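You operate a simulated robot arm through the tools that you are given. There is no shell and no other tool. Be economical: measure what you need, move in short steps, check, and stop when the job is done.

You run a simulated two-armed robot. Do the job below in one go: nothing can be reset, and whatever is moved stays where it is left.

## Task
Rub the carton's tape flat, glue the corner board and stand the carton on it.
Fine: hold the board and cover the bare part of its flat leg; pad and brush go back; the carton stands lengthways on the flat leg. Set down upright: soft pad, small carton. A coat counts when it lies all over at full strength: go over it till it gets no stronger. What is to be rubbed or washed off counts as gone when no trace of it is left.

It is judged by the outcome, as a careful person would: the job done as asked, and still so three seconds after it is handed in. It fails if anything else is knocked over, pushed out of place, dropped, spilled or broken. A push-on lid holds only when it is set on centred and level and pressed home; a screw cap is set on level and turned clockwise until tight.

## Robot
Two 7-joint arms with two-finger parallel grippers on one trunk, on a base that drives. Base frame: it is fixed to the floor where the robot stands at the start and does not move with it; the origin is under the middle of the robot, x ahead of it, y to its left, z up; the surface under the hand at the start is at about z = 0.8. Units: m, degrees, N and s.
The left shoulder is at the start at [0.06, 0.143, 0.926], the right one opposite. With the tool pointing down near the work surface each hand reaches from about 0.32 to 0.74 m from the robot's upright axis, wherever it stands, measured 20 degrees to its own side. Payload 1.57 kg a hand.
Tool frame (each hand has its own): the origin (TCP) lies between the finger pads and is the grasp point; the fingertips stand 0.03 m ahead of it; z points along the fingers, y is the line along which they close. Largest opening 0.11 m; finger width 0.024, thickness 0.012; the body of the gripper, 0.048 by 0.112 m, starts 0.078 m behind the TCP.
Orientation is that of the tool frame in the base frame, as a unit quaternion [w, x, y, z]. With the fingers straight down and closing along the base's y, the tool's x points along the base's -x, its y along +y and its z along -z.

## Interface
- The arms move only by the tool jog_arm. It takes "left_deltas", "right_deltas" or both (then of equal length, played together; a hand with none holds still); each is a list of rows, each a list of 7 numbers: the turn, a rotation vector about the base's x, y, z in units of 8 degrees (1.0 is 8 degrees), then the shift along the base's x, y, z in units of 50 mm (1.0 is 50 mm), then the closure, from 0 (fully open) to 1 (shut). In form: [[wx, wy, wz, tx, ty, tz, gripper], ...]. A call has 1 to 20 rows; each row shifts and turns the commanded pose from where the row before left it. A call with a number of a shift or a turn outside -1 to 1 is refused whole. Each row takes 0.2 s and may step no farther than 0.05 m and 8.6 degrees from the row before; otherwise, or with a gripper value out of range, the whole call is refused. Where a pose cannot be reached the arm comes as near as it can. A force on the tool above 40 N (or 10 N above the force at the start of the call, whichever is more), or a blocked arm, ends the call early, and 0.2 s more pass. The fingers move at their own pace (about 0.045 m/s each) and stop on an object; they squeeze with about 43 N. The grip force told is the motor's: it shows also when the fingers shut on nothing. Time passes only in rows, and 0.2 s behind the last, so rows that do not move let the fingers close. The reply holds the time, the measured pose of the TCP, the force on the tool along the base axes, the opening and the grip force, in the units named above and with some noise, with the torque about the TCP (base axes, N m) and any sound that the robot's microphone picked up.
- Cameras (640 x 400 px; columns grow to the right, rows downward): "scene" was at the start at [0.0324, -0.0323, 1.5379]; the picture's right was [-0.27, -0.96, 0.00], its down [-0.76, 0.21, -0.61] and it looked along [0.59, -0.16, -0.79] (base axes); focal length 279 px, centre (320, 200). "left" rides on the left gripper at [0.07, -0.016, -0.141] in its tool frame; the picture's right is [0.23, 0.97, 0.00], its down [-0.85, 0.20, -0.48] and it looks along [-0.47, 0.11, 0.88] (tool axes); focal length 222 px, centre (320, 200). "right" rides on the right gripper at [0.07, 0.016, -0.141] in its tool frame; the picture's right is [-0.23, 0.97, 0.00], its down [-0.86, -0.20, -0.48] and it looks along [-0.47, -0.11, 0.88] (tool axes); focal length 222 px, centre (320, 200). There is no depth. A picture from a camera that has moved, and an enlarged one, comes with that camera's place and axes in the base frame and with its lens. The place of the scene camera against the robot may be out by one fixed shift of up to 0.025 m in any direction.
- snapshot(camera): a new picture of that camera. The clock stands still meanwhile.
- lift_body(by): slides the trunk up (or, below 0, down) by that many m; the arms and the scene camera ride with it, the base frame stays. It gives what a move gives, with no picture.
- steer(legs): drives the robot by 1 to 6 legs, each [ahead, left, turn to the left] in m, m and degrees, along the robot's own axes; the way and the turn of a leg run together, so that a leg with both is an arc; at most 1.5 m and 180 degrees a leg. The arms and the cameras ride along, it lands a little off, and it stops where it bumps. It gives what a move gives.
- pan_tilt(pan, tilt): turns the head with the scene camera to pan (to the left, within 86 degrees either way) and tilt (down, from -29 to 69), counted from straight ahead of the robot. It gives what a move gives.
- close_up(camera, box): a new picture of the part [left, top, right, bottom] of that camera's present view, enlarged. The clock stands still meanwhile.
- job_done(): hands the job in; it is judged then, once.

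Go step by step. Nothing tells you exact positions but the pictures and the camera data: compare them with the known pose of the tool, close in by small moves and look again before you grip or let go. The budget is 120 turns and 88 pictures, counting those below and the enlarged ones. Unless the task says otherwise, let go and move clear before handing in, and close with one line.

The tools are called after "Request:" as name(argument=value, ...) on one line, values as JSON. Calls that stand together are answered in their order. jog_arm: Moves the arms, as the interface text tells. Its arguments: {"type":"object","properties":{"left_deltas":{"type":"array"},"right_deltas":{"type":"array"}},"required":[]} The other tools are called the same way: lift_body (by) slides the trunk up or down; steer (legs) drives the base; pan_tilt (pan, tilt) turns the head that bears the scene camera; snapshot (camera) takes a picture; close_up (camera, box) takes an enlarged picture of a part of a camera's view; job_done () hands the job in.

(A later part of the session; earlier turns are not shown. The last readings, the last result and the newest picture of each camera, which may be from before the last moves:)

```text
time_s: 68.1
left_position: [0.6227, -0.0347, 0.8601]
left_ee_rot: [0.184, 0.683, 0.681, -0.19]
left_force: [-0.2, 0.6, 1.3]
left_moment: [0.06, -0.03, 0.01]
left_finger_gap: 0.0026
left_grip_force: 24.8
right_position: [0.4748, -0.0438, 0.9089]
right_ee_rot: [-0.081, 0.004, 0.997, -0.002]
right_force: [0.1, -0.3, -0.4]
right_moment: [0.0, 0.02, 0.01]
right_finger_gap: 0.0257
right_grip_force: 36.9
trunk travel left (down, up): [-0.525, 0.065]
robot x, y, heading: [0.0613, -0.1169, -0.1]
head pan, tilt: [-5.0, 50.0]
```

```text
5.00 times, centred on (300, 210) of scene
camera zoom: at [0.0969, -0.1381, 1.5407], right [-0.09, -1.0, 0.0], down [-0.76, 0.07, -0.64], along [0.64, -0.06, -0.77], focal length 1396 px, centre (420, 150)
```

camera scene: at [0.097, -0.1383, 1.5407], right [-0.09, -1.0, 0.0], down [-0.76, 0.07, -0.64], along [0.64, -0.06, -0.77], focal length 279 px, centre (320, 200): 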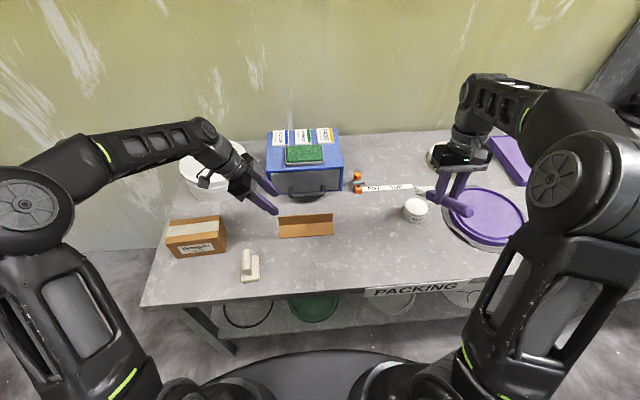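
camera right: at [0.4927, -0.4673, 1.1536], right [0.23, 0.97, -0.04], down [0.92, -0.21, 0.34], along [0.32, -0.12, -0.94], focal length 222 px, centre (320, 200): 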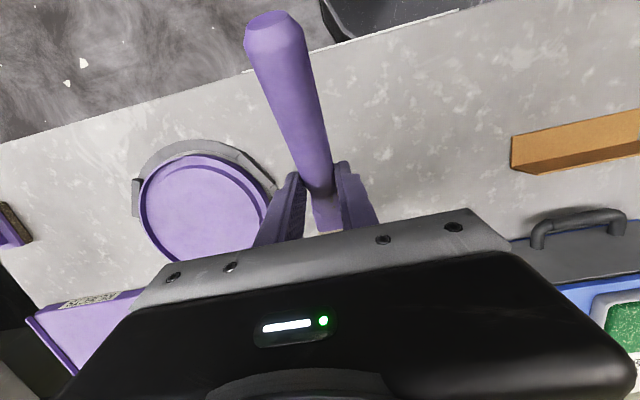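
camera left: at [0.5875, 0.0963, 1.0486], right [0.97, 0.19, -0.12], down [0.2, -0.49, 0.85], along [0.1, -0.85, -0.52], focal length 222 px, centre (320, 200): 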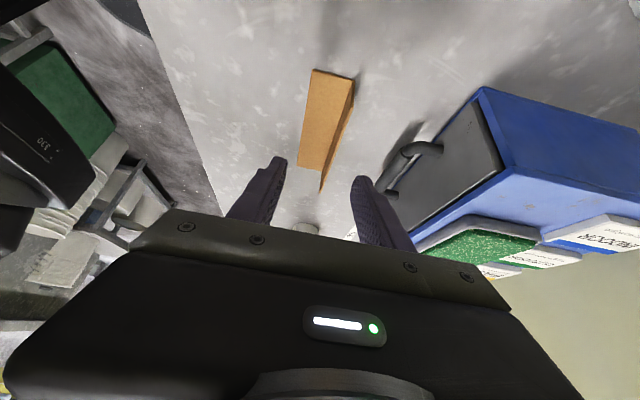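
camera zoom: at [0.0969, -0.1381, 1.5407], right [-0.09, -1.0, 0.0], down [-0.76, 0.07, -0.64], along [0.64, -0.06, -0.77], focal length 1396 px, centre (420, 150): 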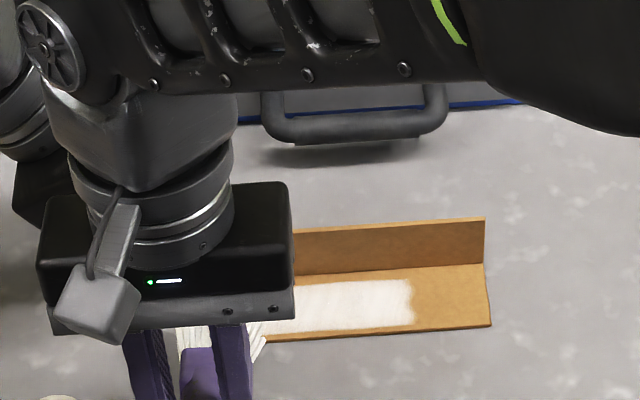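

The coat now has straight edges like a rectangle. I'll raise the brush away and look closely.

Request:
jog_arm(right_deltas=[[0, 0, 0, 0, 0, 0.5, 1], [0, 0, 0, 0, -0.5, 0.5, 1], [0, 0, 0, 0, -0.8, 0.3, 1], [0, 0, 0, 0, -0.9, 0, 1], [0, 0, 0, 0, -0.9, 0, 1], [0, 0, 0, 0, -0.9, 0, 1], [0, 0, 0, 0, -0.9, 0, 1], [0, 0, 0, 0, -0.9, 0, 1]])

Request:
close_up(camera="scene", box=[270, 190, 345, 237])

Request:
close_up(camera="scene", box=[360, 150, 480, 230])

```text
time_s: 69.9
left_position: [0.6225, -0.0354, 0.8606]
left_ee_rot: [0.185, 0.682, 0.682, -0.189]
left_force: [0.3, 0.1, 0.7]
left_moment: [0.07, 0.03, 0.01]
left_finger_gap: 0.003
left_grip_force: 23.7
right_position: [0.4753, -0.3367, 0.973]
right_ee_rot: [-0.081, 0.004, 0.997, -0.001]
right_force: [-0.5, -0.5, -1.0]
right_moment: [0.0, -0.02, -0.03]
right_finger_gap: 0.0259
right_grip_force: 37.3
trunk travel left (down, up): [-0.525, 0.065]
robot x, y, heading: [0.0606, -0.1186, 0.0]
head pan, tilt: [-5.0, 50.0]
```

```text
8.51 times, centred on (308, 214) of scene
camera zoom: at [0.0968, -0.1389, 1.5407], right [-0.09, -1.0, 0.0], down [-0.76, 0.07, -0.64], along [0.64, -0.06, -0.77], focal length 2376 px, centre (426, 85)
```

zoom: 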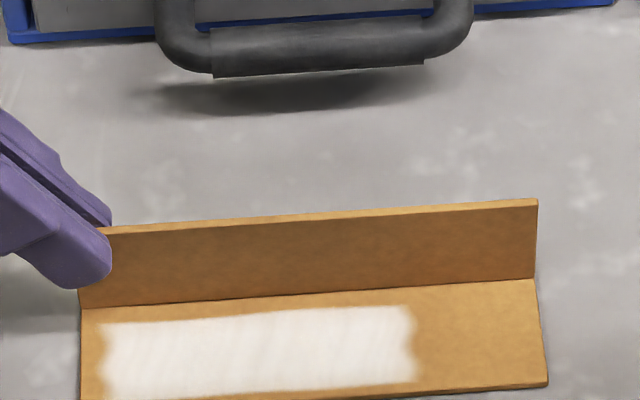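

```text
5.00 times, centred on (420, 190) of scene
camera zoom: at [0.0968, -0.1389, 1.5407], right [-0.09, -1.0, 0.0], down [-0.76, 0.07, -0.64], along [0.64, -0.06, -0.77], focal length 1396 px, centre (-180, 250)
```

zoom: 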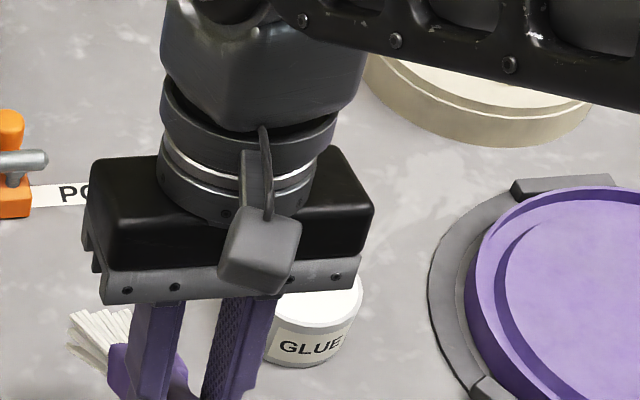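

The patch has even soft margins on three sides but stops about 40 mm short of the right end. I'll test that right part deliberately, then go over everything again.

Request:
jog_arm(right_deltas=[[0, 0, 0, 0.2, 0.7, 0, 1], [0, 0, 0, 0.17, 0.7, 0, 1], [0, 0, 0, 0, 0.7, 0, 1], [0, 0, 0, 0, 0.54, 0, 1], [0, 0, 0, 0, 0, -0.5, 1], [0, 0, 0, 0, 0, -0.4, 1], [0, 0, 0, 0, 0, -0.3, 1], [0, 0, 0, 0, 0.2, -0.07, 1], [0, 0, 0, 0, 0.3, 0, 1], [0, 0, 0, 0, 0.3, 0, 1], [0, 0, 0, 0, -0.3, 0, 1], [0, 0, 0, 0, -0.3, 0, 1], [0, 0, 0, 0, -0.2, 0, 1], [0, 0, 0, 0, 0.3, 0, 1], [0, 0, 0, 0, 0.3, 0, 1]])

```text
time_s: 73.1
left_position: [0.6223, -0.0342, 0.8609]
left_ee_rot: [0.185, 0.683, 0.681, -0.19]
left_force: [-1.2, -0.2, 0.2]
left_moment: [-0.03, 0.0, 0.02]
left_finger_gap: 0.0031
left_grip_force: 23.9
right_position: [0.4936, -0.1723, 0.9093]
right_ee_rot: [-0.082, 0.005, 0.997, -0.002]
right_force: [0.3, -0.3, -1.5]
right_moment: [0.0, 0.0, 0.02]
right_finger_gap: 0.0258
right_grip_force: 37.2
trunk travel left (down, up): [-0.525, 0.065]
robot x, y, heading: [0.0628, -0.1175, 0.0]
head pan, tilt: [-5.0, 50.0]
```

No contact now, so the brush has pivoted slightly in the grip. I'll lower until I feel it.

Request:
jog_arm(right_deltas=[[0, 0, 0, 0, 0, -0.04, 1], [0, 0, 0, 0, 0, -0.04, 1], [0, 0, 0, 0, 0, 0, 1]])

Request:
jog_arm(right_deltas=[[0, 0, 0, 0, 0, -0.04, 1], [0, 0, 0, 0, 0, 0, 1]])

Request:
close_up(camera="scene", box=[270, 180, 366, 240])

```text
time_s: 73.9
left_position: [0.6211, -0.0336, 0.8606]
left_ee_rot: [0.185, 0.683, 0.681, -0.189]
left_force: [1.1, -1.0, -4.2]
left_moment: [0.37, -0.12, 0.1]
left_finger_gap: 0.003
left_grip_force: 24.2
right_position: [0.4931, -0.1725, 0.9062]
right_ee_rot: [-0.081, 0.004, 0.997, -0.001]
right_force: [-4.9, 0.7, 14.1]
right_moment: [-0.02, -0.87, 0.07]
right_finger_gap: 0.0259
right_grip_force: 36.8
trunk travel left (down, up): [-0.525, 0.065]
robot x, y, heading: [0.0613, -0.1221, -0.2]
head pan, tilt: [-5.0, 50.0]
```

```text
time_s: 74.5
left_position: [0.6217, -0.0351, 0.8603]
left_ee_rot: [0.186, 0.682, 0.682, -0.189]
left_force: [1.7, 0.9, -4.3]
left_moment: [0.26, -0.15, 0.22]
left_finger_gap: 0.003
left_grip_force: 24.3
right_position: [0.4939, -0.1742, 0.9022]
right_ee_rot: [-0.08, 0.004, 0.997, -0.003]
right_force: [-4.7, -0.1, 13.4]
right_moment: [0.07, -0.83, 0.05]
right_finger_gap: 0.0259
right_grip_force: 36.9
trunk travel left (down, up): [-0.525, 0.065]
robot x, y, heading: [0.0637, -0.1179, 0.3]
head pan, tilt: [-5.0, 50.0]
```

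```text
6.67 times, centred on (318, 210) of scene
camera zoom: at [0.0958, -0.1379, 1.5408], right [-0.09, -1.0, 0.0], down [-0.76, 0.07, -0.64], along [0.64, -0.06, -0.77], focal length 1861 px, centre (333, 133)
```

zoom: 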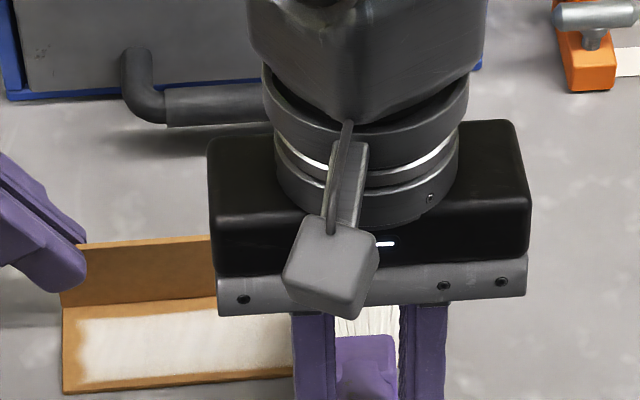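

The brush pivots at about 14 N, so I'll keep pressure lower. I'll ease 1 mm and stroke over the right part, then along to the left.

Request:
jog_arm(right_deltas=[[0, 0, 0, 0, 0, 0.02, 1], [0, 0, 0, 0, -0.25, 0, 1], [0, 0, 0, 0, -0.25, 0, 1], [0, 0, 0, 0, 0.25, 0, 1], [0, 0, 0, 0, 0.25, 0, 1], [0, 0, 0, 0, 0.25, 0, 1], [0, 0, 0, 0, 0.25, 0, 1], [0, 0, 0, 0, 0.25, 0, 1], [0, 0, 0, 0, 0.25, 0, 1], [0, 0, 0, 0, 0.25, 0, 1], [0, 0, 0, 0, 0.25, 0, 1], [0, 0, 0, 0, 0.25, 0, 1], [0, 0, 0, 0, 0.25, 0, 1], [0, 0, 0, 0, 0, 0, 1]])

Request:
close_up(camera="scene", box=[250, 180, 346, 240])

```text
time_s: 77.5
left_position: [0.622, -0.0344, 0.8595]
left_ee_rot: [0.185, 0.682, 0.681, -0.189]
left_force: [-0.3, -0.2, 1.2]
left_moment: [0.0, -0.02, -0.02]
left_finger_gap: 0.0029
left_grip_force: 24.2
right_position: [0.4944, -0.0734, 0.905]
right_ee_rot: [-0.08, 0.005, 0.997, -0.002]
right_force: [-1.1, -0.5, -0.2]
right_moment: [-0.02, 0.0, -0.03]
right_finger_gap: 0.0259
right_grip_force: 36.8
trunk travel left (down, up): [-0.525, 0.065]
robot x, y, heading: [0.0571, -0.1188, -0.1]
head pan, tilt: [-5.0, 50.0]
```

```text
6.67 times, centred on (298, 210) of scene
camera zoom: at [0.0969, -0.1381, 1.5407], right [-0.09, -1.0, 0.0], down [-0.76, 0.07, -0.64], along [0.64, -0.06, -0.77], focal length 1861 px, centre (467, 133)
```

zoom: 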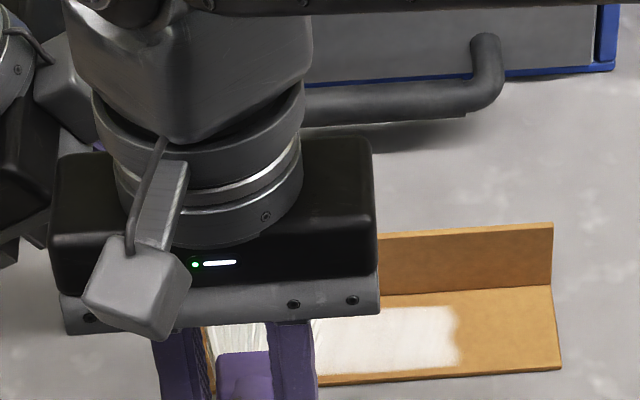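

The right edge is unchanged with the same wavy outline, so the coat patch ends there and the right end is the holding margin. I'll go over the patch again at two depths for full strength.

Request:
jog_arm(right_deltas=[[0, 0, 0, -0.1, 0.3, -0.03, 1], [0, 0, 0, 0, -0.3, 0, 1], [0, 0, 0, 0, -0.3, 0, 1], [0, 0, 0, 0, -0.3, 0, 1], [0, 0, 0, 0, -0.3, 0, 1], [0, 0, 0, 0, -0.3, 0, 1], [0, 0, 0, 0, -0.3, 0, 1], [0, 0, 0, 0, -0.3, 0, 1], [0, 0, 0, 0, -0.3, 0, 1], [0, 0, 0, -0.24, 0, 0, 1], [0, 0, 0, 0, 0.3, 0, 1], [0, 0, 0, 0, 0.3, 0, 1], [0, 0, 0, 0, 0.3, 0, 1], [0, 0, 0, 0, 0.3, 0, 1], [0, 0, 0, 0, 0.3, 0, 1], [0, 0, 0, 0, 0.3, 0, 1], [0, 0, 0, 0, 0.3, 0, 1], [0, 0, 0, 0, 0.3, 0, 1], [0, 0, 0, 0, 0, 0, 1]])

```text
time_s: 81.5
left_position: [0.6228, -0.034, 0.8601]
left_ee_rot: [0.185, 0.683, 0.681, -0.19]
left_force: [0.8, -0.5, 1.4]
left_moment: [-0.01, 0.04, -0.03]
left_finger_gap: 0.0029
left_grip_force: 24.7
right_position: [0.477, -0.0583, 0.9029]
right_ee_rot: [-0.08, 0.004, 0.997, -0.003]
right_force: [0.0, 0.0, -0.5]
right_moment: [0.02, 0.02, -0.01]
right_finger_gap: 0.0261
right_grip_force: 36.9
trunk travel left (down, up): [-0.525, 0.065]
robot x, y, heading: [0.0592, -0.1187, 0.1]
head pan, tilt: [-5.0, 50.0]
```

Contact is light here. I'll lift away, inspect, and fetch fresh glue for a final coat.

Request:
jog_arm(right_deltas=[[0, 0, 0, 0, 0, 0.6, 1], [0, 0, 0, 0.1, -0.4, 0.7, 1], [0, 0, 0, 0.1, -0.8, 0.5, 1], [0, 0, 0, 0.1, -0.9, 0.4, 1], [0, 0, 0, 0.1, -0.9, 0, 1], [0, 0, 0, 0.1, -0.9, 0, 1], [0, 0, 0, 0.1, -0.9, 0, 1], [0, 0, 0, 0.1, -0.9, 0, 1], [0, 0, 0, 0.1, -0.9, 0, 1], [0, 0, 0, 0, -0.9, 0, 1], [0, 0, 0, 0, -0.8, 0, 1]])

Request:
close_up(camera="scene", box=[270, 193, 345, 240])

Request:
close_up(camera="scene", box=[370, 150, 490, 225])

```text
time_s: 83.9
left_position: [0.622, -0.0355, 0.8613]
left_ee_rot: [0.185, 0.682, 0.681, -0.189]
left_force: [-0.3, -0.2, 0.0]
left_moment: [-0.08, 0.01, -0.02]
left_finger_gap: 0.0027
left_grip_force: 24.5
right_position: [0.5167, -0.4748, 1.0154]
right_ee_rot: [-0.082, 0.004, 0.997, -0.001]
right_force: [-1.7, -0.6, -1.4]
right_moment: [-0.05, 0.02, -0.03]
right_finger_gap: 0.0258
right_grip_force: 37.3
trunk travel left (down, up): [-0.525, 0.065]
robot x, y, heading: [0.0592, -0.1228, -0.1]
head pan, tilt: [-5.0, 50.0]
```

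```text
8.51 times, centred on (308, 216) of scene
camera zoom: at [0.0969, -0.1388, 1.5407], right [-0.09, -1.0, 0.0], down [-0.76, 0.07, -0.64], along [0.64, -0.06, -0.77], focal length 2376 px, centre (426, 60)
```

zoom: 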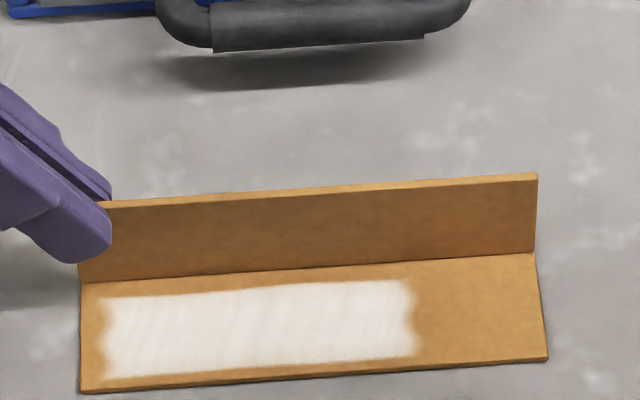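

```text
5.33 times, centred on (430, 188) of scene
camera zoom: at [0.0969, -0.1388, 1.5407], right [-0.09, -1.0, 0.0], down [-0.76, 0.07, -0.64], along [0.64, -0.06, -0.77], focal length 1489 px, centre (-267, 267)
```

zoom: 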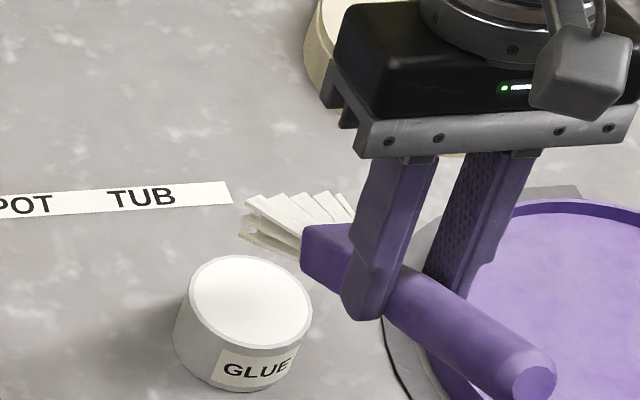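

The patch is evenly white. For certainty I'll dip again (lightly) and do one more full coat.

Request:
jog_arm(right_deltas=[[0, 0, 0, 0, 0, -0.6, 1], [0, 0, 0, 0, 0, -0.5, 1], [0, 0, 0, 0, 0, -0.2, 1], [0, 0, 0, 0, 0, -0.06, 1], [0, 0, 0, 0, 0, 0, 1]])

Request:
jog_arm(right_deltas=[[0, 0, 0, 0, 0, -0.04, 1], [0, 0, 0, 0, 0, 0, 1]])

```text
time_s: 85.1
left_position: [0.6221, -0.0346, 0.8607]
left_ee_rot: [0.185, 0.683, 0.681, -0.189]
left_force: [-0.1, 0.4, 0.0]
left_moment: [-0.01, 0.0, 0.0]
left_finger_gap: 0.0028
left_grip_force: 24.2
right_position: [0.5164, -0.4733, 0.945]
right_ee_rot: [-0.081, 0.004, 0.997, -0.002]
right_force: [0.1, 1.0, -0.4]
right_moment: [0.0, 0.02, 0.03]
right_finger_gap: 0.0256
right_grip_force: 36.9
trunk travel left (down, up): [-0.525, 0.065]
robot x, y, heading: [0.0601, -0.1195, 0.2]
head pan, tilt: [-5.0, 50.0]
```

```text
time_s: 85.7
left_position: [0.6219, -0.0353, 0.8604]
left_ee_rot: [0.185, 0.682, 0.681, -0.19]
left_force: [0.2, -0.1, -0.6]
left_moment: [0.06, -0.01, 0.0]
left_finger_gap: 0.0031
left_grip_force: 24.4
right_position: [0.5173, -0.4727, 0.944]
right_ee_rot: [-0.079, 0.004, 0.997, -0.003]
right_force: [-0.4, 0.2, 2.5]
right_moment: [-0.04, -0.31, 0.0]
right_finger_gap: 0.0257
right_grip_force: 37.2
trunk travel left (down, up): [-0.525, 0.065]
robot x, y, heading: [0.0596, -0.1131, -0.2]
head pan, tilt: [-5.0, 50.0]
```

Request:
jog_arm(right_deltas=[[0, 0, 0, 0, 0, 0.4, 1], [0, 0, 0, 0, 0, 0.6, 1], [0, 0, 0, -0.1, 0.78, 0, 1], [0, 0, 0, -0.1, 0.78, 0, 1], [0, 0, 0, -0.1, 0.78, 0, 1], [0, 0, 0, -0.08, 0.78, 0, 1], [0, 0, 0, -0.08, 0.78, 0, 1], [0, 0, 0, 0, 0.78, 0, 1], [0, 0, 0, 0, 0.78, 0, 1], [0, 0, 0, 0, 0.78, 0, 1], [0, 0, 0, 0, 0, -0.6, 1], [0, 0, 0, 0, 0, -0.6, 1], [0, 0, 0, 0, 0, -0.4, 1], [0, 0, 0, 0, 0, -0.2, 1], [0, 0, 0, 0, 0, 0, 1]])

Request:
jog_arm(right_deltas=[[0, 0, 0, 0, 0, -0.04, 1], [0, 0, 0, 0, 0, 0, 1]])

```text
time_s: 88.9
left_position: [0.6211, -0.035, 0.8616]
left_ee_rot: [0.184, 0.683, 0.681, -0.19]
left_force: [0.7, -0.5, -1.6]
left_moment: [0.15, -0.11, 0.02]
left_finger_gap: 0.003
left_grip_force: 23.9
right_position: [0.4932, -0.1605, 0.9017]
right_ee_rot: [-0.079, 0.003, 0.997, -0.002]
right_force: [-1.7, 0.2, 9.1]
right_moment: [0.02, -0.8, 0.04]
right_finger_gap: 0.0258
right_grip_force: 36.9
trunk travel left (down, up): [-0.525, 0.065]
robot x, y, heading: [0.0598, -0.1167, 0.1]
head pan, tilt: [-5.0, 50.0]
```

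```text
time_s: 89.5
left_position: [0.6217, -0.0346, 0.8612]
left_ee_rot: [0.186, 0.682, 0.682, -0.189]
left_force: [1.0, -0.6, -5.5]
left_moment: [0.2, -0.15, 0.05]
left_finger_gap: 0.0031
left_grip_force: 24.3
right_position: [0.4936, -0.1625, 0.9024]
right_ee_rot: [-0.08, 0.005, 0.997, -0.003]
right_force: [-2.6, 0.3, 12.3]
right_moment: [0.04, -0.99, 0.04]
right_finger_gap: 0.0256
right_grip_force: 36.7
trunk travel left (down, up): [-0.525, 0.065]
robot x, y, heading: [0.0596, -0.1215, 0.2]
head pan, tilt: [-5.0, 50.0]
```

Good contact with fresh glue. I'll run three full passes at different depths.

Request:
jog_arm(right_deltas=[[0, 0, 0, 0, 0.37, 0, 1], [0, 0, 0, 0, 0.37, 0, 1], [0, 0, 0, 0, 0.37, 0, 1], [0, 0, 0, 0, 0.37, -0.01, 1], [0, 0, 0, 0, 0.37, -0.01, 1], [0, 0, 0, 0, 0.37, -0.01, 1], [0, 0, 0, -0.24, 0, 0, 1], [0, 0, 0, 0, -0.37, 0, 1], [0, 0, 0, 0, -0.37, 0, 1], [0, 0, 0, 0, -0.37, 0, 1], [0, 0, 0, 0, -0.37, 0, 1], [0, 0, 0, 0, -0.37, 0, 1], [0, 0, 0, 0, -0.37, 0, 1], [0, 0, 0, -0.24, 0, 0, 1], [0, 0, 0, 0, 0.37, 0, 1], [0, 0, 0, 0, 0.37, 0, 1], [0, 0, 0, 0, 0.37, 0, 1], [0, 0, 0, 0, 0.37, 0, 1], [0, 0, 0, 0, 0.37, 0, 1], [0, 0, 0, 0, 0.37, 0, 1]])

Request:
jog_arm(right_deltas=[[0, 0, 0, 0, 0, 0.6, 1], [0, 0, 0, 0.1, -0.5, 0.7, 1], [0, 0, 0, 0.1, -0.8, 0.5, 1], [0, 0, 0, 0.1, -0.9, 0.3, 1], [0, 0, 0, 0.1, -0.9, 0, 1], [0, 0, 0, 0.1, -0.9, 0, 1], [0, 0, 0, 0.1, -0.9, 0, 1], [0, 0, 0, 0.3, -0.8, 0, 1]])

Request:
close_up(camera="scene", box=[270, 193, 345, 240])

Request:
snapshot(camera="right")

```text
time_s: 93.7
left_position: [0.6213, -0.0351, 0.8614]
left_ee_rot: [0.185, 0.682, 0.681, -0.189]
left_force: [-1.4, 1.0, 1.0]
left_moment: [0.02, 0.01, 0.01]
left_finger_gap: 0.0025
left_grip_force: 24.5
right_position: [0.4707, -0.0515, 0.899]
right_ee_rot: [-0.081, 0.004, 0.997, -0.003]
right_force: [0.5, 0.2, -0.3]
right_moment: [0.0, 0.05, 0.0]
right_finger_gap: 0.0256
right_grip_force: 37.1
trunk travel left (down, up): [-0.525, 0.065]
robot x, y, heading: [0.057, -0.1236, 0.0]
head pan, tilt: [-5.0, 50.0]
```

```text
time_s: 95.5
left_position: [0.6213, -0.0354, 0.8603]
left_ee_rot: [0.184, 0.683, 0.681, -0.189]
left_force: [-0.4, 0.3, -0.8]
left_moment: [0.0, -0.01, -0.01]
left_finger_gap: 0.003
left_grip_force: 24.1
right_position: [0.5181, -0.3366, 1.0048]
right_ee_rot: [-0.081, 0.004, 0.997, -0.003]
right_force: [0.3, -0.3, -0.3]
right_moment: [-0.01, 0.04, 0.04]
right_finger_gap: 0.0259
right_grip_force: 36.3
trunk travel left (down, up): [-0.525, 0.065]
robot x, y, heading: [0.0618, -0.1227, 0.2]
head pan, tilt: [-5.0, 50.0]
```

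```text
8.51 times, centred on (308, 216) of scene
camera zoom: at [0.0971, -0.1387, 1.5407], right [-0.09, -1.0, 0.0], down [-0.76, 0.07, -0.64], along [0.64, -0.06, -0.77], focal length 2376 px, centre (426, 60)
```

zoom: 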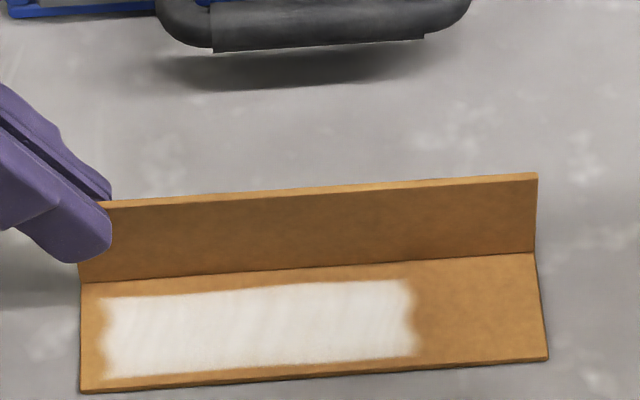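

```text
22 pictures are left
camera right: at [0.4723, -0.3184, 1.1552], right [0.23, 0.97, -0.04], down [0.92, -0.2, 0.34], along [0.32, -0.12, -0.94], focal length 222 px, centre (320, 200)
```

right: 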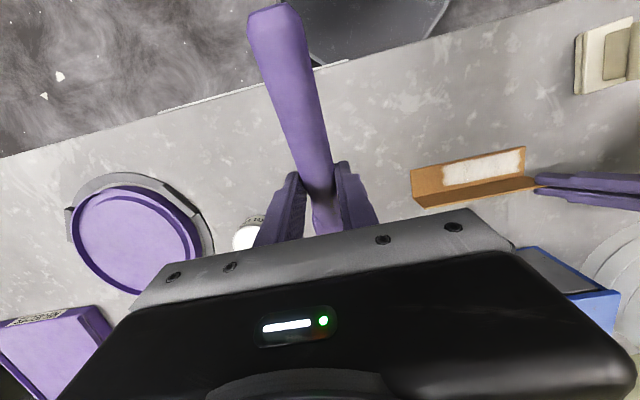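

The coat is unchanged by fresh glue, so it is at full strength. Now I'll return the brush to its place, allowing for the roughly 6–7° it pivoted.

Request:
jog_arm(right_deltas=[[0, -0.79, 0, 0.1, -0.04, -0.2, 1], [0, -0.79, 0, 0.1, -0.04, -0.3, 1], [0, -0.79, 0, 0.1, -0.04, -0.4, 1], [0, -0.79, 0, 0.1, -0.04, -0.5, 1], [0, -0.78, 0, 0.1, -0.04, -0.5, 1], [0, 0, 0, 0.06, 0, -0.5, 1], [0, 0, 0, 0, 0, -0.4, 1], [0, 0, 0, 0, 0, 0, 1]])

Request:
close_up(camera="scene", box=[330, 150, 450, 240])

Request:
snapshot(camera="right")

```text
time_s: 97.3
left_position: [0.6215, -0.0356, 0.8602]
left_ee_rot: [0.186, 0.682, 0.681, -0.189]
left_force: [-0.5, -0.2, -0.1]
left_moment: [0.02, -0.02, 0.01]
left_finger_gap: 0.0031
left_grip_force: 23.8
right_position: [0.5429, -0.3459, 0.8655]
right_ee_rot: [0.193, 0.005, 0.981, -0.001]
right_force: [-0.7, 0.0, -0.8]
right_moment: [0.04, 0.05, 0.04]
right_finger_gap: 0.0261
right_grip_force: 37.0
trunk travel left (down, up): [-0.525, 0.065]
robot x, y, heading: [0.0553, -0.1159, -0.1]
head pan, tilt: [-5.0, 50.0]
```

```text
4.44 times, centred on (390, 195) of scene
camera zoom: at [0.0969, -0.1383, 1.5407], right [-0.09, -1.0, 0.0], down [-0.76, 0.07, -0.64], along [0.64, -0.06, -0.77], focal length 1241 px, centre (9, 222)
```

zoom: 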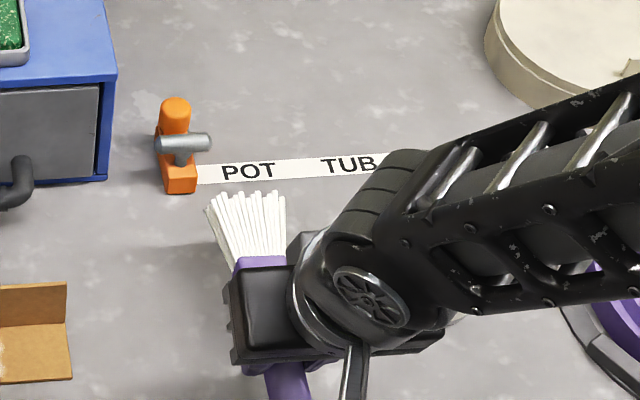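

```text
20 pictures are left
camera right: at [0.4256, -0.327, 0.9699], right [0.22, 0.97, 0.09], down [0.61, -0.21, 0.77], along [0.76, -0.12, -0.64], focal length 222 px, centre (320, 200)
```

right: 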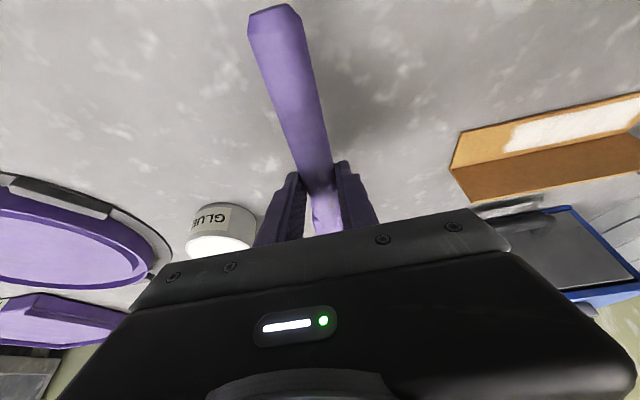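

Request:
jog_arm(right_deltas=[[0, 0, 0, 0.06, -0.02, -0.3, 1], [0, 0, 0, 0, 0, -0.2, 1], [0, 0, 0, 0, 0, -0.04, 1], [0, 0, 0, 0, 0, 0, 1]])

```text
time_s: 98.3
left_position: [0.6209, -0.0341, 0.8611]
left_ee_rot: [0.185, 0.682, 0.681, -0.189]
left_force: [-0.2, 0.0, 0.1]
left_moment: [0.02, 0.02, 0.01]
left_finger_gap: 0.0029
left_grip_force: 23.9
right_position: [0.5463, -0.3468, 0.8384]
right_ee_rot: [0.193, 0.005, 0.981, -0.001]
right_force: [-2.0, 0.0, 7.9]
right_moment: [0.05, 0.85, -0.02]
right_finger_gap: 0.026
right_grip_force: 37.1
trunk travel left (down, up): [-0.525, 0.065]
robot x, y, heading: [0.0639, -0.1183, 0.1]
head pan, tilt: [-5.0, 50.0]
```

The handle end touches first, so I'll tip the nose down a little and finish lowering.

Request:
jog_arm(right_deltas=[[0, 0.25, 0, 0, 0, 0, 1], [0, 0, 0, 0, 0, -0.03, 1], [0, 0, 0, 0, 0, 0, 1]])

```text
time_s: 99.1
left_position: [0.6221, -0.035, 0.862]
left_ee_rot: [0.185, 0.682, 0.681, -0.19]
left_force: [-0.2, 0.6, 1.3]
left_moment: [0.05, -0.02, 0.01]
left_finger_gap: 0.0031
left_grip_force: 23.9
right_position: [0.5462, -0.3475, 0.8364]
right_ee_rot: [0.174, 0.004, 0.985, -0.001]
right_force: [0.0, 0.5, -0.2]
right_moment: [0.01, 0.02, -0.04]
right_finger_gap: 0.0257
right_grip_force: 37.3
trunk travel left (down, up): [-0.525, 0.065]
robot x, y, heading: [0.0601, -0.1183, -0.2]
head pan, tilt: [-5.0, 50.0]
```

Request:
jog_arm(right_deltas=[[0, 0, 0, 0, 0, -0.03, 1], [0, 0, 0, 0, 0, 0, 1]])

```text
time_s: 99.7
left_position: [0.621, -0.0349, 0.8613]
left_ee_rot: [0.186, 0.682, 0.681, -0.189]
left_force: [0.8, 0.8, 0.4]
left_moment: [0.04, 0.0, 0.01]
left_finger_gap: 0.0027
left_grip_force: 24.2
right_position: [0.5462, -0.3464, 0.8353]
right_ee_rot: [0.176, 0.005, 0.984, -0.001]
right_force: [-0.9, -1.9, 6.8]
right_moment: [-0.07, 0.82, 0.15]
right_finger_gap: 0.026
right_grip_force: 37.4
trunk travel left (down, up): [-0.525, 0.065]
robot x, y, heading: [0.0602, -0.1175, -0.0]
head pan, tilt: [-5.0, 50.0]
```

Request:
jog_arm(right_deltas=[[0, 0.25, 0, 0, 0, 0, 1], [0, 0, 0, 0, 0, -0.02, 1], [0, 0, 0, 0, 0, 0, 1]])

Request:
close_up(camera="scene", box=[350, 170, 430, 240])

```text
time_s: 100.5
left_position: [0.6229, -0.0345, 0.8597]
left_ee_rot: [0.185, 0.682, 0.681, -0.189]
left_force: [-0.2, 0.4, 0.7]
left_moment: [0.08, -0.01, -0.01]
left_finger_gap: 0.0031
left_grip_force: 24.4
right_position: [0.5467, -0.3457, 0.8334]
right_ee_rot: [0.16, 0.004, 0.987, -0.001]
right_force: [3.5, 0.1, 7.2]
right_moment: [-0.18, -1.08, 0.12]
right_finger_gap: 0.0259
right_grip_force: 36.9
trunk travel left (down, up): [-0.525, 0.065]
robot x, y, heading: [0.0593, -0.1206, -0.0]
head pan, tilt: [-5.0, 50.0]
```

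```text
5.71 times, centred on (390, 205) of scene
camera zoom: at [0.0967, -0.1379, 1.5408], right [-0.09, -1.0, 0.0], down [-0.76, 0.07, -0.64], along [0.64, -0.06, -0.77], focal length 1596 px, centre (-80, 171)
```

zoom: 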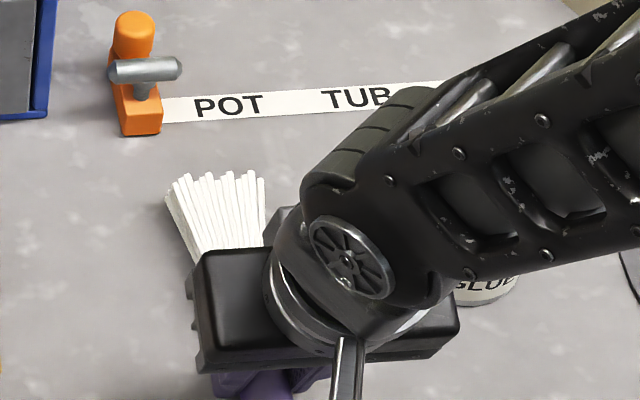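

The nose rests now too, so the brush is level on the table. I'll open the right hand and retreat, and release the board with the left.

Request:
jog_arm(right_deltas=[[0, 0, 0, 0, 0, 0, 0.8], [0, 0, 0, 0, 0, 0, 0.5], [0, 0, 0, 0, 0, 0, 0.5], [0, 0, 0, -0.1, 0, 0.3, 0.5], [0, 0, 0, -0.2, 0, 0.6, 0.5], [0, 0, 0, -0.2, 0, 0.8, 0.5], [0, 0, 0, -0.2, -0.2, 0.8, 0.5], [0, 0, 0, -0.5, -0.5, 0.6, 0.3]], left_deltas=[[0, 0, 0, 0, 0, 0, 1], [0, 0, 0, 0, 0, 0, 0.9], [0, 0, 0, 0, 0, 0, 0.75], [0, 0, 0, 0, 0, 0, 0.75], [0, 0, 0, 0, 0, 0.2, 0.75], [0, 0, 0, 0, 0, 0.5, 0.75], [0, 0, 0, 0, 0, 0.7, 0.7], [0, 0, 0, 0, 0, 0.7, 0.4]])

Request:
snapshot(camera="scene")

```text
time_s: 102.3
left_position: [0.6205, -0.0352, 0.9647]
left_ee_rot: [0.185, 0.683, 0.682, -0.188]
left_force: [0.2, 0.9, 0.3]
left_moment: [0.01, -0.02, 0.03]
left_finger_gap: 0.0661
left_grip_force: 0.5
right_position: [0.4876, -0.3798, 0.9879]
right_ee_rot: [0.159, 0.003, 0.987, -0.001]
right_force: [0.0, -0.2, 0.2]
right_moment: [-0.02, 0.02, 0.0]
right_finger_gap: 0.0771
right_grip_force: 0.1
trunk travel left (down, up): [-0.525, 0.065]
robot x, y, heading: [0.0622, -0.1166, -0.1]
head pan, tilt: [-5.0, 50.0]
```

```text
18 pictures are left
camera scene: at [0.0953, -0.1387, 1.5407], right [-0.09, -1.0, 0.0], down [-0.76, 0.07, -0.64], along [0.64, -0.06, -0.77], focal length 279 px, centre (320, 200)
```

scene: 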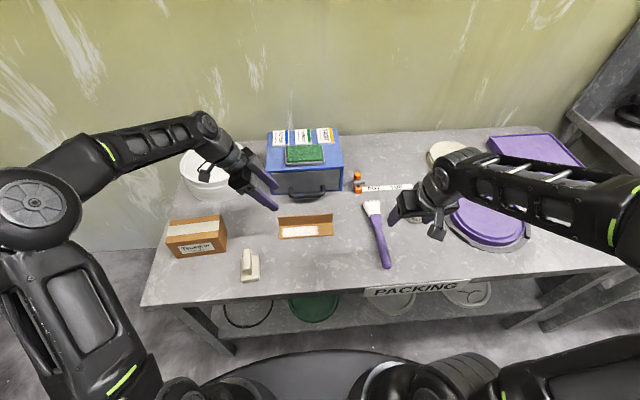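

Pad, brush and board are all in order. Now the left hand goes over the carton, upright, with its fingers closing across the carton's depth.

Request:
jog_arm(left_deltas=[[0, 0, 0, 0, 0.2, 0.8, 0], [0.75, 0, 0, -0.1, 0.5, 0.2, 0], [0.75, 0, 0, -0.1, 0.6, 0, 0], [0.75, 0, 0, -0.1, 0.6, 0, 0], [0.75, 0, 0, -0.1, 0.6, 0, 0], [0.75, 0, 0, -0.1, 0.6, 0, 0], [0, 0, 0.35, -0.2, 0.7, 0, 0], [0, 0, 0.35, -0.2, 0.7, -0.2, 0], [0, 0, 0, 0, 0, -0.3, 0]], right_deltas=[[0, 0, 0, -0.2, -0.5, 0.5, 0], [0, 0, 0, -0.3, -0.5, 0.3, 0], [0, 0, 0, 0, -0.3, 0, 0], [0, 0, 0, 0, 0, 0, 0], [0, 0, 0, 0, 0, 0, 0], [0, 0, 0, 0, 0, 0, 0], [0, 0, 0, 0, 0, 0, 0], [0, 0, 0, 0, 0, 0, 0], [0, 0, 0, 0, 0, 0, 0]])

Request:
snapshot(camera="left")

Request:
close_up(camera="scene", box=[140, 150, 300, 270])

```text
time_s: 104.3
left_position: [0.5786, 0.1913, 0.9912]
left_ee_rot: [0.003, 0.672, 0.741, -0.006]
left_force: [0.3, 0.1, 0.4]
left_moment: [-0.01, 0.01, -0.02]
left_finger_gap: 0.11
left_grip_force: 0.0
right_position: [0.4615, -0.4449, 1.0273]
right_ee_rot: [0.159, 0.004, 0.987, 0.0]
right_force: [0.2, -0.1, -0.4]
right_moment: [-0.02, 0.01, -0.05]
right_finger_gap: 0.1099
right_grip_force: 0.0
trunk travel left (down, up): [-0.525, 0.065]
robot x, y, heading: [0.0592, -0.1221, -0.0]
head pan, tilt: [-5.0, 50.0]
```

```text
17 pictures are left
camera left: at [0.5551, 0.2597, 1.1318], right [0.95, 0.32, -0.01], down [0.28, -0.83, 0.49], along [0.15, -0.46, -0.87], focal length 222 px, centre (320, 200)
```

left: 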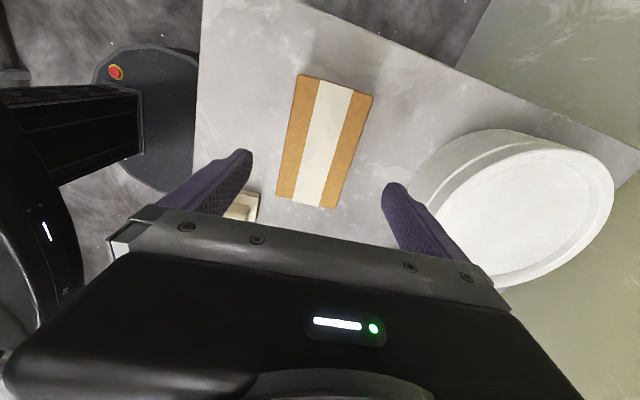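

```text
3.33 times, centred on (220, 210) of scene
camera zoom: at [0.0972, -0.1383, 1.5407], right [-0.09, -1.0, 0.0], down [-0.76, 0.07, -0.64], along [0.64, -0.06, -0.77], focal length 931 px, centre (653, 167)
```

zoom: 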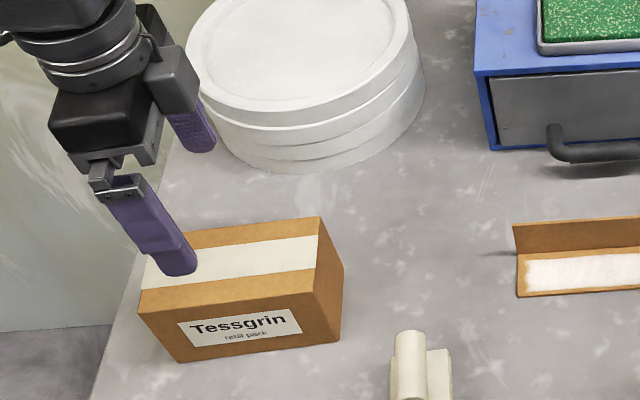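

The carton is centred at (.577, .188), about 78 mm deep, with a yaw of 4°. I'll fine-align, lower to TCP z .88 and grip.

Request:
jog_arm(left_deltas=[[0, 0, -0.18, -0.03, -0.05, -0.5, 0], [0, 0, 0, 0, 0, -0.7, 0], [0, 0, 0, 0, 0, -0.6, 0], [0, 0, 0, 0, 0, -0.4, 0], [0, 0, 0, 0, 0, 0, 0.2], [0, 0, 0, 0, 0, 0, 0.3], [0, 0, 0, 0, 0, 0, 0.6], [0, 0, 0, 0, 0, 0, 1], [0, 0, 0, 0, 0, 0, 1], [0, 0, 0, 0, 0, 0, 1], [0, 0, 0, 0, 0, 0, 1], [0, 0, 0, 0, 0, 0, 1]])

Request:
close_up(camera="scene", box=[140, 170, 260, 260])

```text
time_s: 106.9
left_position: [0.5755, 0.187, 0.8815]
left_ee_rot: [0.002, 0.681, 0.732, -0.006]
left_force: [0.3, 0.9, -0.1]
left_moment: [0.01, -0.07, 0.0]
left_finger_gap: 0.0794
left_grip_force: 43.2
right_position: [0.4614, -0.4452, 1.0279]
right_ee_rot: [0.159, 0.004, 0.987, -0.001]
right_force: [0.6, -0.1, 0.5]
right_moment: [-0.01, -0.02, 0.01]
right_finger_gap: 0.1101
right_grip_force: 0.0
trunk travel left (down, up): [-0.525, 0.065]
robot x, y, heading: [0.061, -0.119, 0.0]
head pan, tilt: [-5.0, 50.0]
```

```text
4.44 times, centred on (200, 215) of scene
camera zoom: at [0.0969, -0.1381, 1.5407], right [-0.09, -1.0, 0.0], down [-0.76, 0.07, -0.64], along [0.64, -0.06, -0.77], focal length 1241 px, centre (853, 133)
```

zoom: 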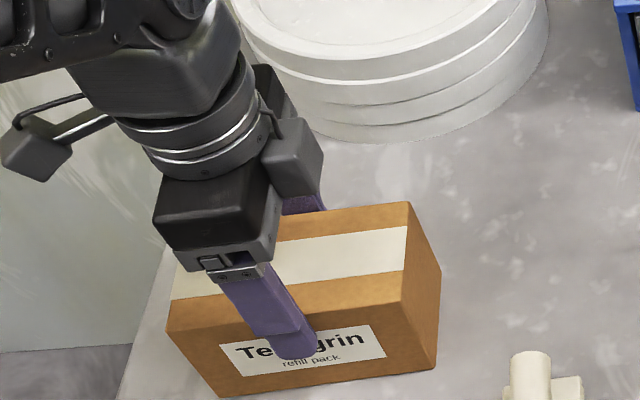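

Gripped firmly (79.4 mm). I'll lift slowly and carry it over the board, turning it -3° to match.

Request:
jog_arm(left_deltas=[[0, 0, 0, 0, 0, 0.1, 1], [0, 0, 0, 0, 0, 0.2, 1], [0, 0, 0, 0, 0, 0.4, 1], [0, 0, 0, 0, 0, 0.5, 1], [0, 0, 0, 0, 0, 0.4, 1], [0, 0, -0.1, 0, -0.5, 0, 1], [0, 0, -0.1, 0, -0.6, 0, 1], [0, 0, -0.1, 0, -0.6, 0, 1], [0, 0, -0.09, 0, -0.6, 0, 1], [0, 0, 0, 0, -0.6, 0, 1], [0, 0, 0, 0, -0.6, 0, 1], [0, 0, 0, 0, -0.6, 0, 1], [0, 0, 0, 0, -0.6, 0, 1], [0, 0, 0, 0, -0.6, 0, 1], [0, 0, 0, 0.05, -0.5, 0, 1], [0, 0, 0, 0.04, -0.3, 0, 1], [0, 0, 0, 0, 0, 0, 1]])

Request:
close_up(camera="scene", box=[240, 150, 380, 250])

Request:
snapshot(camera="left")

```text
time_s: 110.5
left_position: [0.5774, -0.1159, 0.9602]
left_ee_rot: [0.002, 0.7, 0.714, -0.006]
left_force: [0.5, 0.0, -0.8]
left_moment: [0.01, 0.01, 0.01]
left_finger_gap: 0.0793
left_grip_force: 42.5
right_position: [0.4608, -0.4441, 1.0275]
right_ee_rot: [0.159, 0.004, 0.987, -0.001]
right_force: [-1.4, 0.4, 0.8]
right_moment: [0.03, -0.03, 0.01]
right_finger_gap: 0.1098
right_grip_force: 0.0
trunk travel left (down, up): [-0.525, 0.065]
robot x, y, heading: [0.0572, -0.1214, -0.4]
head pan, tilt: [-5.0, 50.0]
```

```text
4.00 times, centred on (310, 200) of scene
camera zoom: at [0.0969, -0.1381, 1.5407], right [-0.09, -1.0, 0.0], down [-0.76, 0.07, -0.64], along [0.64, -0.06, -0.77], focal length 1117 px, centre (360, 200)
```

zoom: 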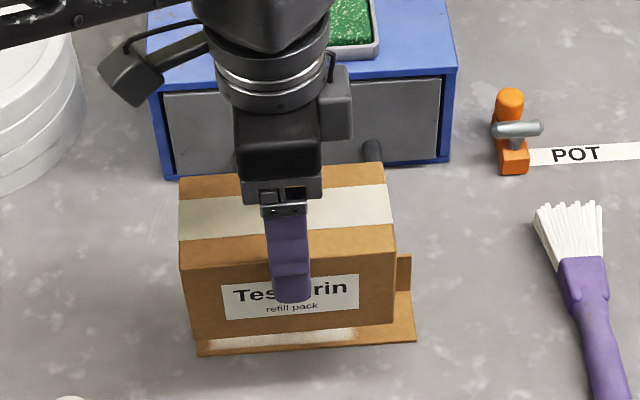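

```text
13 pictures are left
camera left: at [0.5607, -0.0471, 1.1018], right [0.97, 0.25, -0.01], down [0.22, -0.85, 0.49], along [0.11, -0.47, -0.87], focal length 222 px, centre (320, 200)
```

left: 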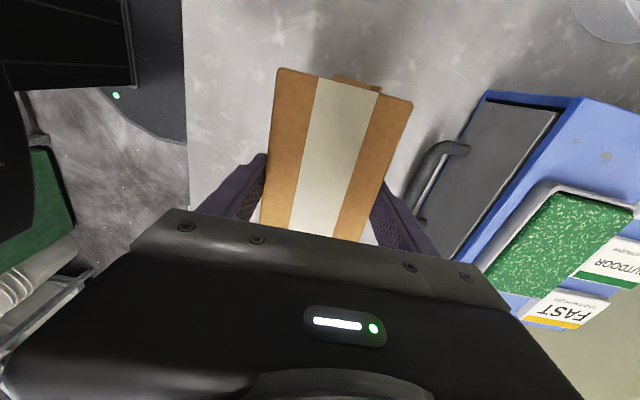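

The carton is level and aligned. I'll trim the yaw slightly and lower to about 1 cm above the board.

Request:
jog_arm(left_deltas=[[0, 0, -0.08, 0, 0, -0.3, 1], [0, 0, 0, 0, 0, -0.4, 1], [0, 0, 0, 0, 0, -0.35, 1], [0, 0, 0, 0, 0, -0.25, 1], [0, 0, 0, 0, 0, -0.05, 1], [0, 0, 0, 0, 0, 0, 1]])

Request:
close_up(camera="scene", box=[255, 170, 365, 245])

```text
time_s: 111.9
left_position: [0.579, -0.1171, 0.8921]
left_ee_rot: [0.002, 0.705, 0.709, -0.006]
left_force: [0.1, 0.1, -0.8]
left_moment: [0.0, -0.01, 0.0]
left_finger_gap: 0.0794
left_grip_force: 42.2
right_position: [0.4615, -0.4451, 1.0271]
right_ee_rot: [0.159, 0.004, 0.987, -0.001]
right_force: [1.4, -0.1, 1.0]
right_moment: [0.0, -0.01, 0.02]
right_finger_gap: 0.11
right_grip_force: 0.1
trunk travel left (down, up): [-0.525, 0.065]
robot x, y, heading: [0.0581, -0.1162, 0.1]
head pan, tilt: [-5.0, 50.0]
```

```text
5.33 times, centred on (310, 208) of scene
camera zoom: at [0.097, -0.1383, 1.5407], right [-0.09, -1.0, 0.0], down [-0.76, 0.07, -0.64], along [0.64, -0.06, -0.77], focal length 1489 px, centre (373, 160)
```

zoom: 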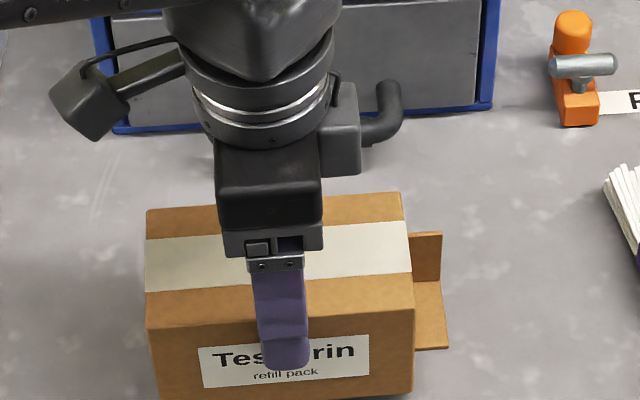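

Request:
jog_arm(left_deltas=[[0, 0, 0, 0.03, 0, -0.06, 1], [0, 0, 0, 0, 0, -0.03, 1], [0, 0, 0, 0, 0, 0, 1]])

Request:
jog_arm(left_deltas=[[0, 0, 0, 0.02, 0, -0.02, 1], [0, 0, 0, 0, 0, 0, 1]])

```text
time_s: 112.7
left_position: [0.5818, -0.1171, 0.889]
left_ee_rot: [0.002, 0.705, 0.709, -0.006]
left_force: [-0.5, -0.2, -1.4]
left_moment: [-0.02, -0.01, -0.01]
left_finger_gap: 0.0795
left_grip_force: 43.6
right_position: [0.4619, -0.4457, 1.028]
right_ee_rot: [0.158, 0.005, 0.987, -0.002]
right_force: [0.3, 0.0, 0.4]
right_moment: [-0.01, 0.02, -0.03]
right_finger_gap: 0.11
right_grip_force: 0.1
trunk travel left (down, up): [-0.525, 0.065]
robot x, y, heading: [0.0629, -0.1188, 0.1]
head pan, tilt: [-5.0, 50.0]
```

```text
time_s: 113.3
left_position: [0.5827, -0.1169, 0.8866]
left_ee_rot: [0.002, 0.704, 0.71, -0.007]
left_force: [-0.2, 0.6, -1.7]
left_moment: [0.0, -0.01, 0.04]
left_finger_gap: 0.0794
left_grip_force: 42.7
right_position: [0.4628, -0.4453, 1.0278]
right_ee_rot: [0.159, 0.004, 0.987, -0.001]
right_force: [-0.7, 0.7, 0.3]
right_moment: [0.01, -0.02, -0.03]
right_finger_gap: 0.11
right_grip_force: 0.0
trunk travel left (down, up): [-0.525, 0.065]
robot x, y, heading: [0.0553, -0.1125, -0.1]
head pan, tilt: [-5.0, 50.0]
```

Request:
jog_arm(left_deltas=[[0, 0, 0, 0, 0, -0.03, 1], [0, 0, 0, 0, 0, 0, 1]])

Request:
close_up(camera="scene", box=[310, 195, 350, 245])

Request:
close_up(camera="left", box=[240, 40, 460, 200])

```text
time_s: 113.9
left_position: [0.5823, -0.1168, 0.8859]
left_ee_rot: [0.002, 0.704, 0.71, -0.006]
left_force: [-0.1, 0.6, -1.4]
left_moment: [0.0, -0.01, -0.01]
left_finger_gap: 0.0795
left_grip_force: 43.3
right_position: [0.4622, -0.4453, 1.0274]
right_ee_rot: [0.159, 0.004, 0.987, -0.001]
right_force: [0.3, -0.3, -0.7]
right_moment: [0.01, 0.02, 0.0]
right_finger_gap: 0.1101
right_grip_force: 0.0
trunk travel left (down, up): [-0.525, 0.065]
robot x, y, heading: [0.0588, -0.1152, -0.1]
head pan, tilt: [-5.0, 50.0]
```

```text
8.00 times, centred on (330, 220) of scene
camera zoom: at [0.0969, -0.1383, 1.5407], right [-0.09, -1.0, 0.0], down [-0.76, 0.07, -0.64], along [0.64, -0.06, -0.77], focal length 2234 px, centre (240, 40)
```

zoom: 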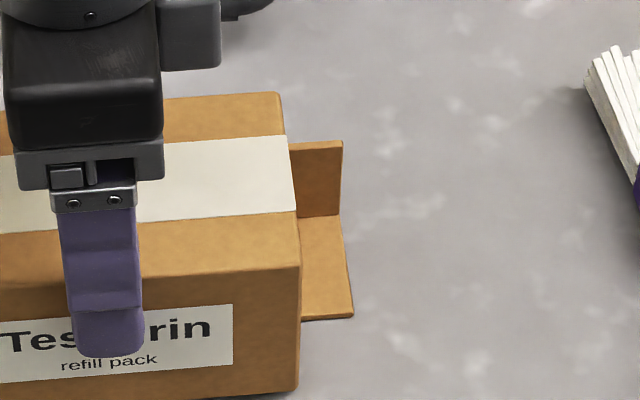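

```text
2.50 times, centred on (350, 120) of left
camera zoom: at [0.5657, -0.0458, 1.0275], right [0.97, 0.23, -0.01], down [0.21, -0.85, 0.49], along [0.11, -0.48, -0.87], focal length 555 px, centre (245, 400)
```

zoom: 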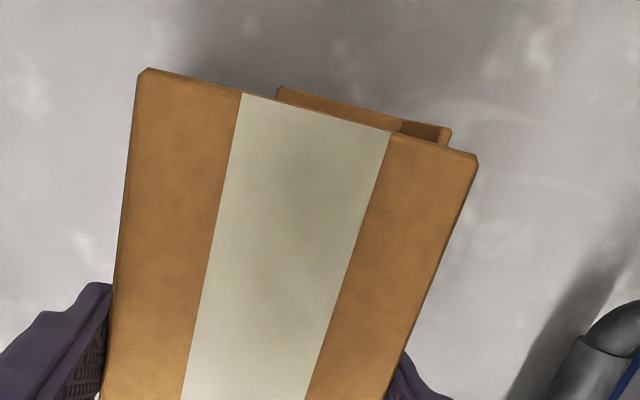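

The carton's back face is about 1–2 mm from the leg. I'll lower to contact.

Request:
jog_arm(left_deltas=[[0, 0, 0, 0, 0, -0.03, 1], [0, 0, 0, 0, 0, 0, 1]])

Request:
jog_arm(left_deltas=[[0, 0, 0, 0, 0, -0.02, 1], [0, 0, 0, 0, 0, 0, 1]])

```text
time_s: 114.5
left_position: [0.5816, -0.1158, 0.886]
left_ee_rot: [0.004, 0.704, 0.71, -0.005]
left_force: [-0.7, 0.6, 7.4]
left_moment: [0.17, -0.19, 0.01]
left_finger_gap: 0.0793
left_grip_force: 42.8
right_position: [0.4618, -0.4459, 1.0286]
right_ee_rot: [0.159, 0.004, 0.987, -0.001]
right_force: [0.9, 0.0, -1.1]
right_moment: [0.02, 0.02, -0.02]
right_finger_gap: 0.1099
right_grip_force: 0.1
trunk travel left (down, up): [-0.525, 0.065]
robot x, y, heading: [0.0607, -0.1205, 0.2]
head pan, tilt: [-5.0, 50.0]
```

```text
time_s: 115.1
left_position: [0.5816, -0.1175, 0.8851]
left_ee_rot: [0.003, 0.704, 0.71, -0.006]
left_force: [0.1, 1.5, 17.2]
left_moment: [0.31, -0.37, 0.05]
left_finger_gap: 0.0794
left_grip_force: 43.0
right_position: [0.4607, -0.446, 1.0285]
right_ee_rot: [0.159, 0.004, 0.987, 0.0]
right_force: [-0.1, 0.2, -0.2]
right_moment: [0.01, 0.0, 0.0]
right_finger_gap: 0.1101
right_grip_force: 0.0
trunk travel left (down, up): [-0.525, 0.065]
robot x, y, heading: [0.0582, -0.1175, -0.1]
head pan, tilt: [-5.0, 50.0]
```

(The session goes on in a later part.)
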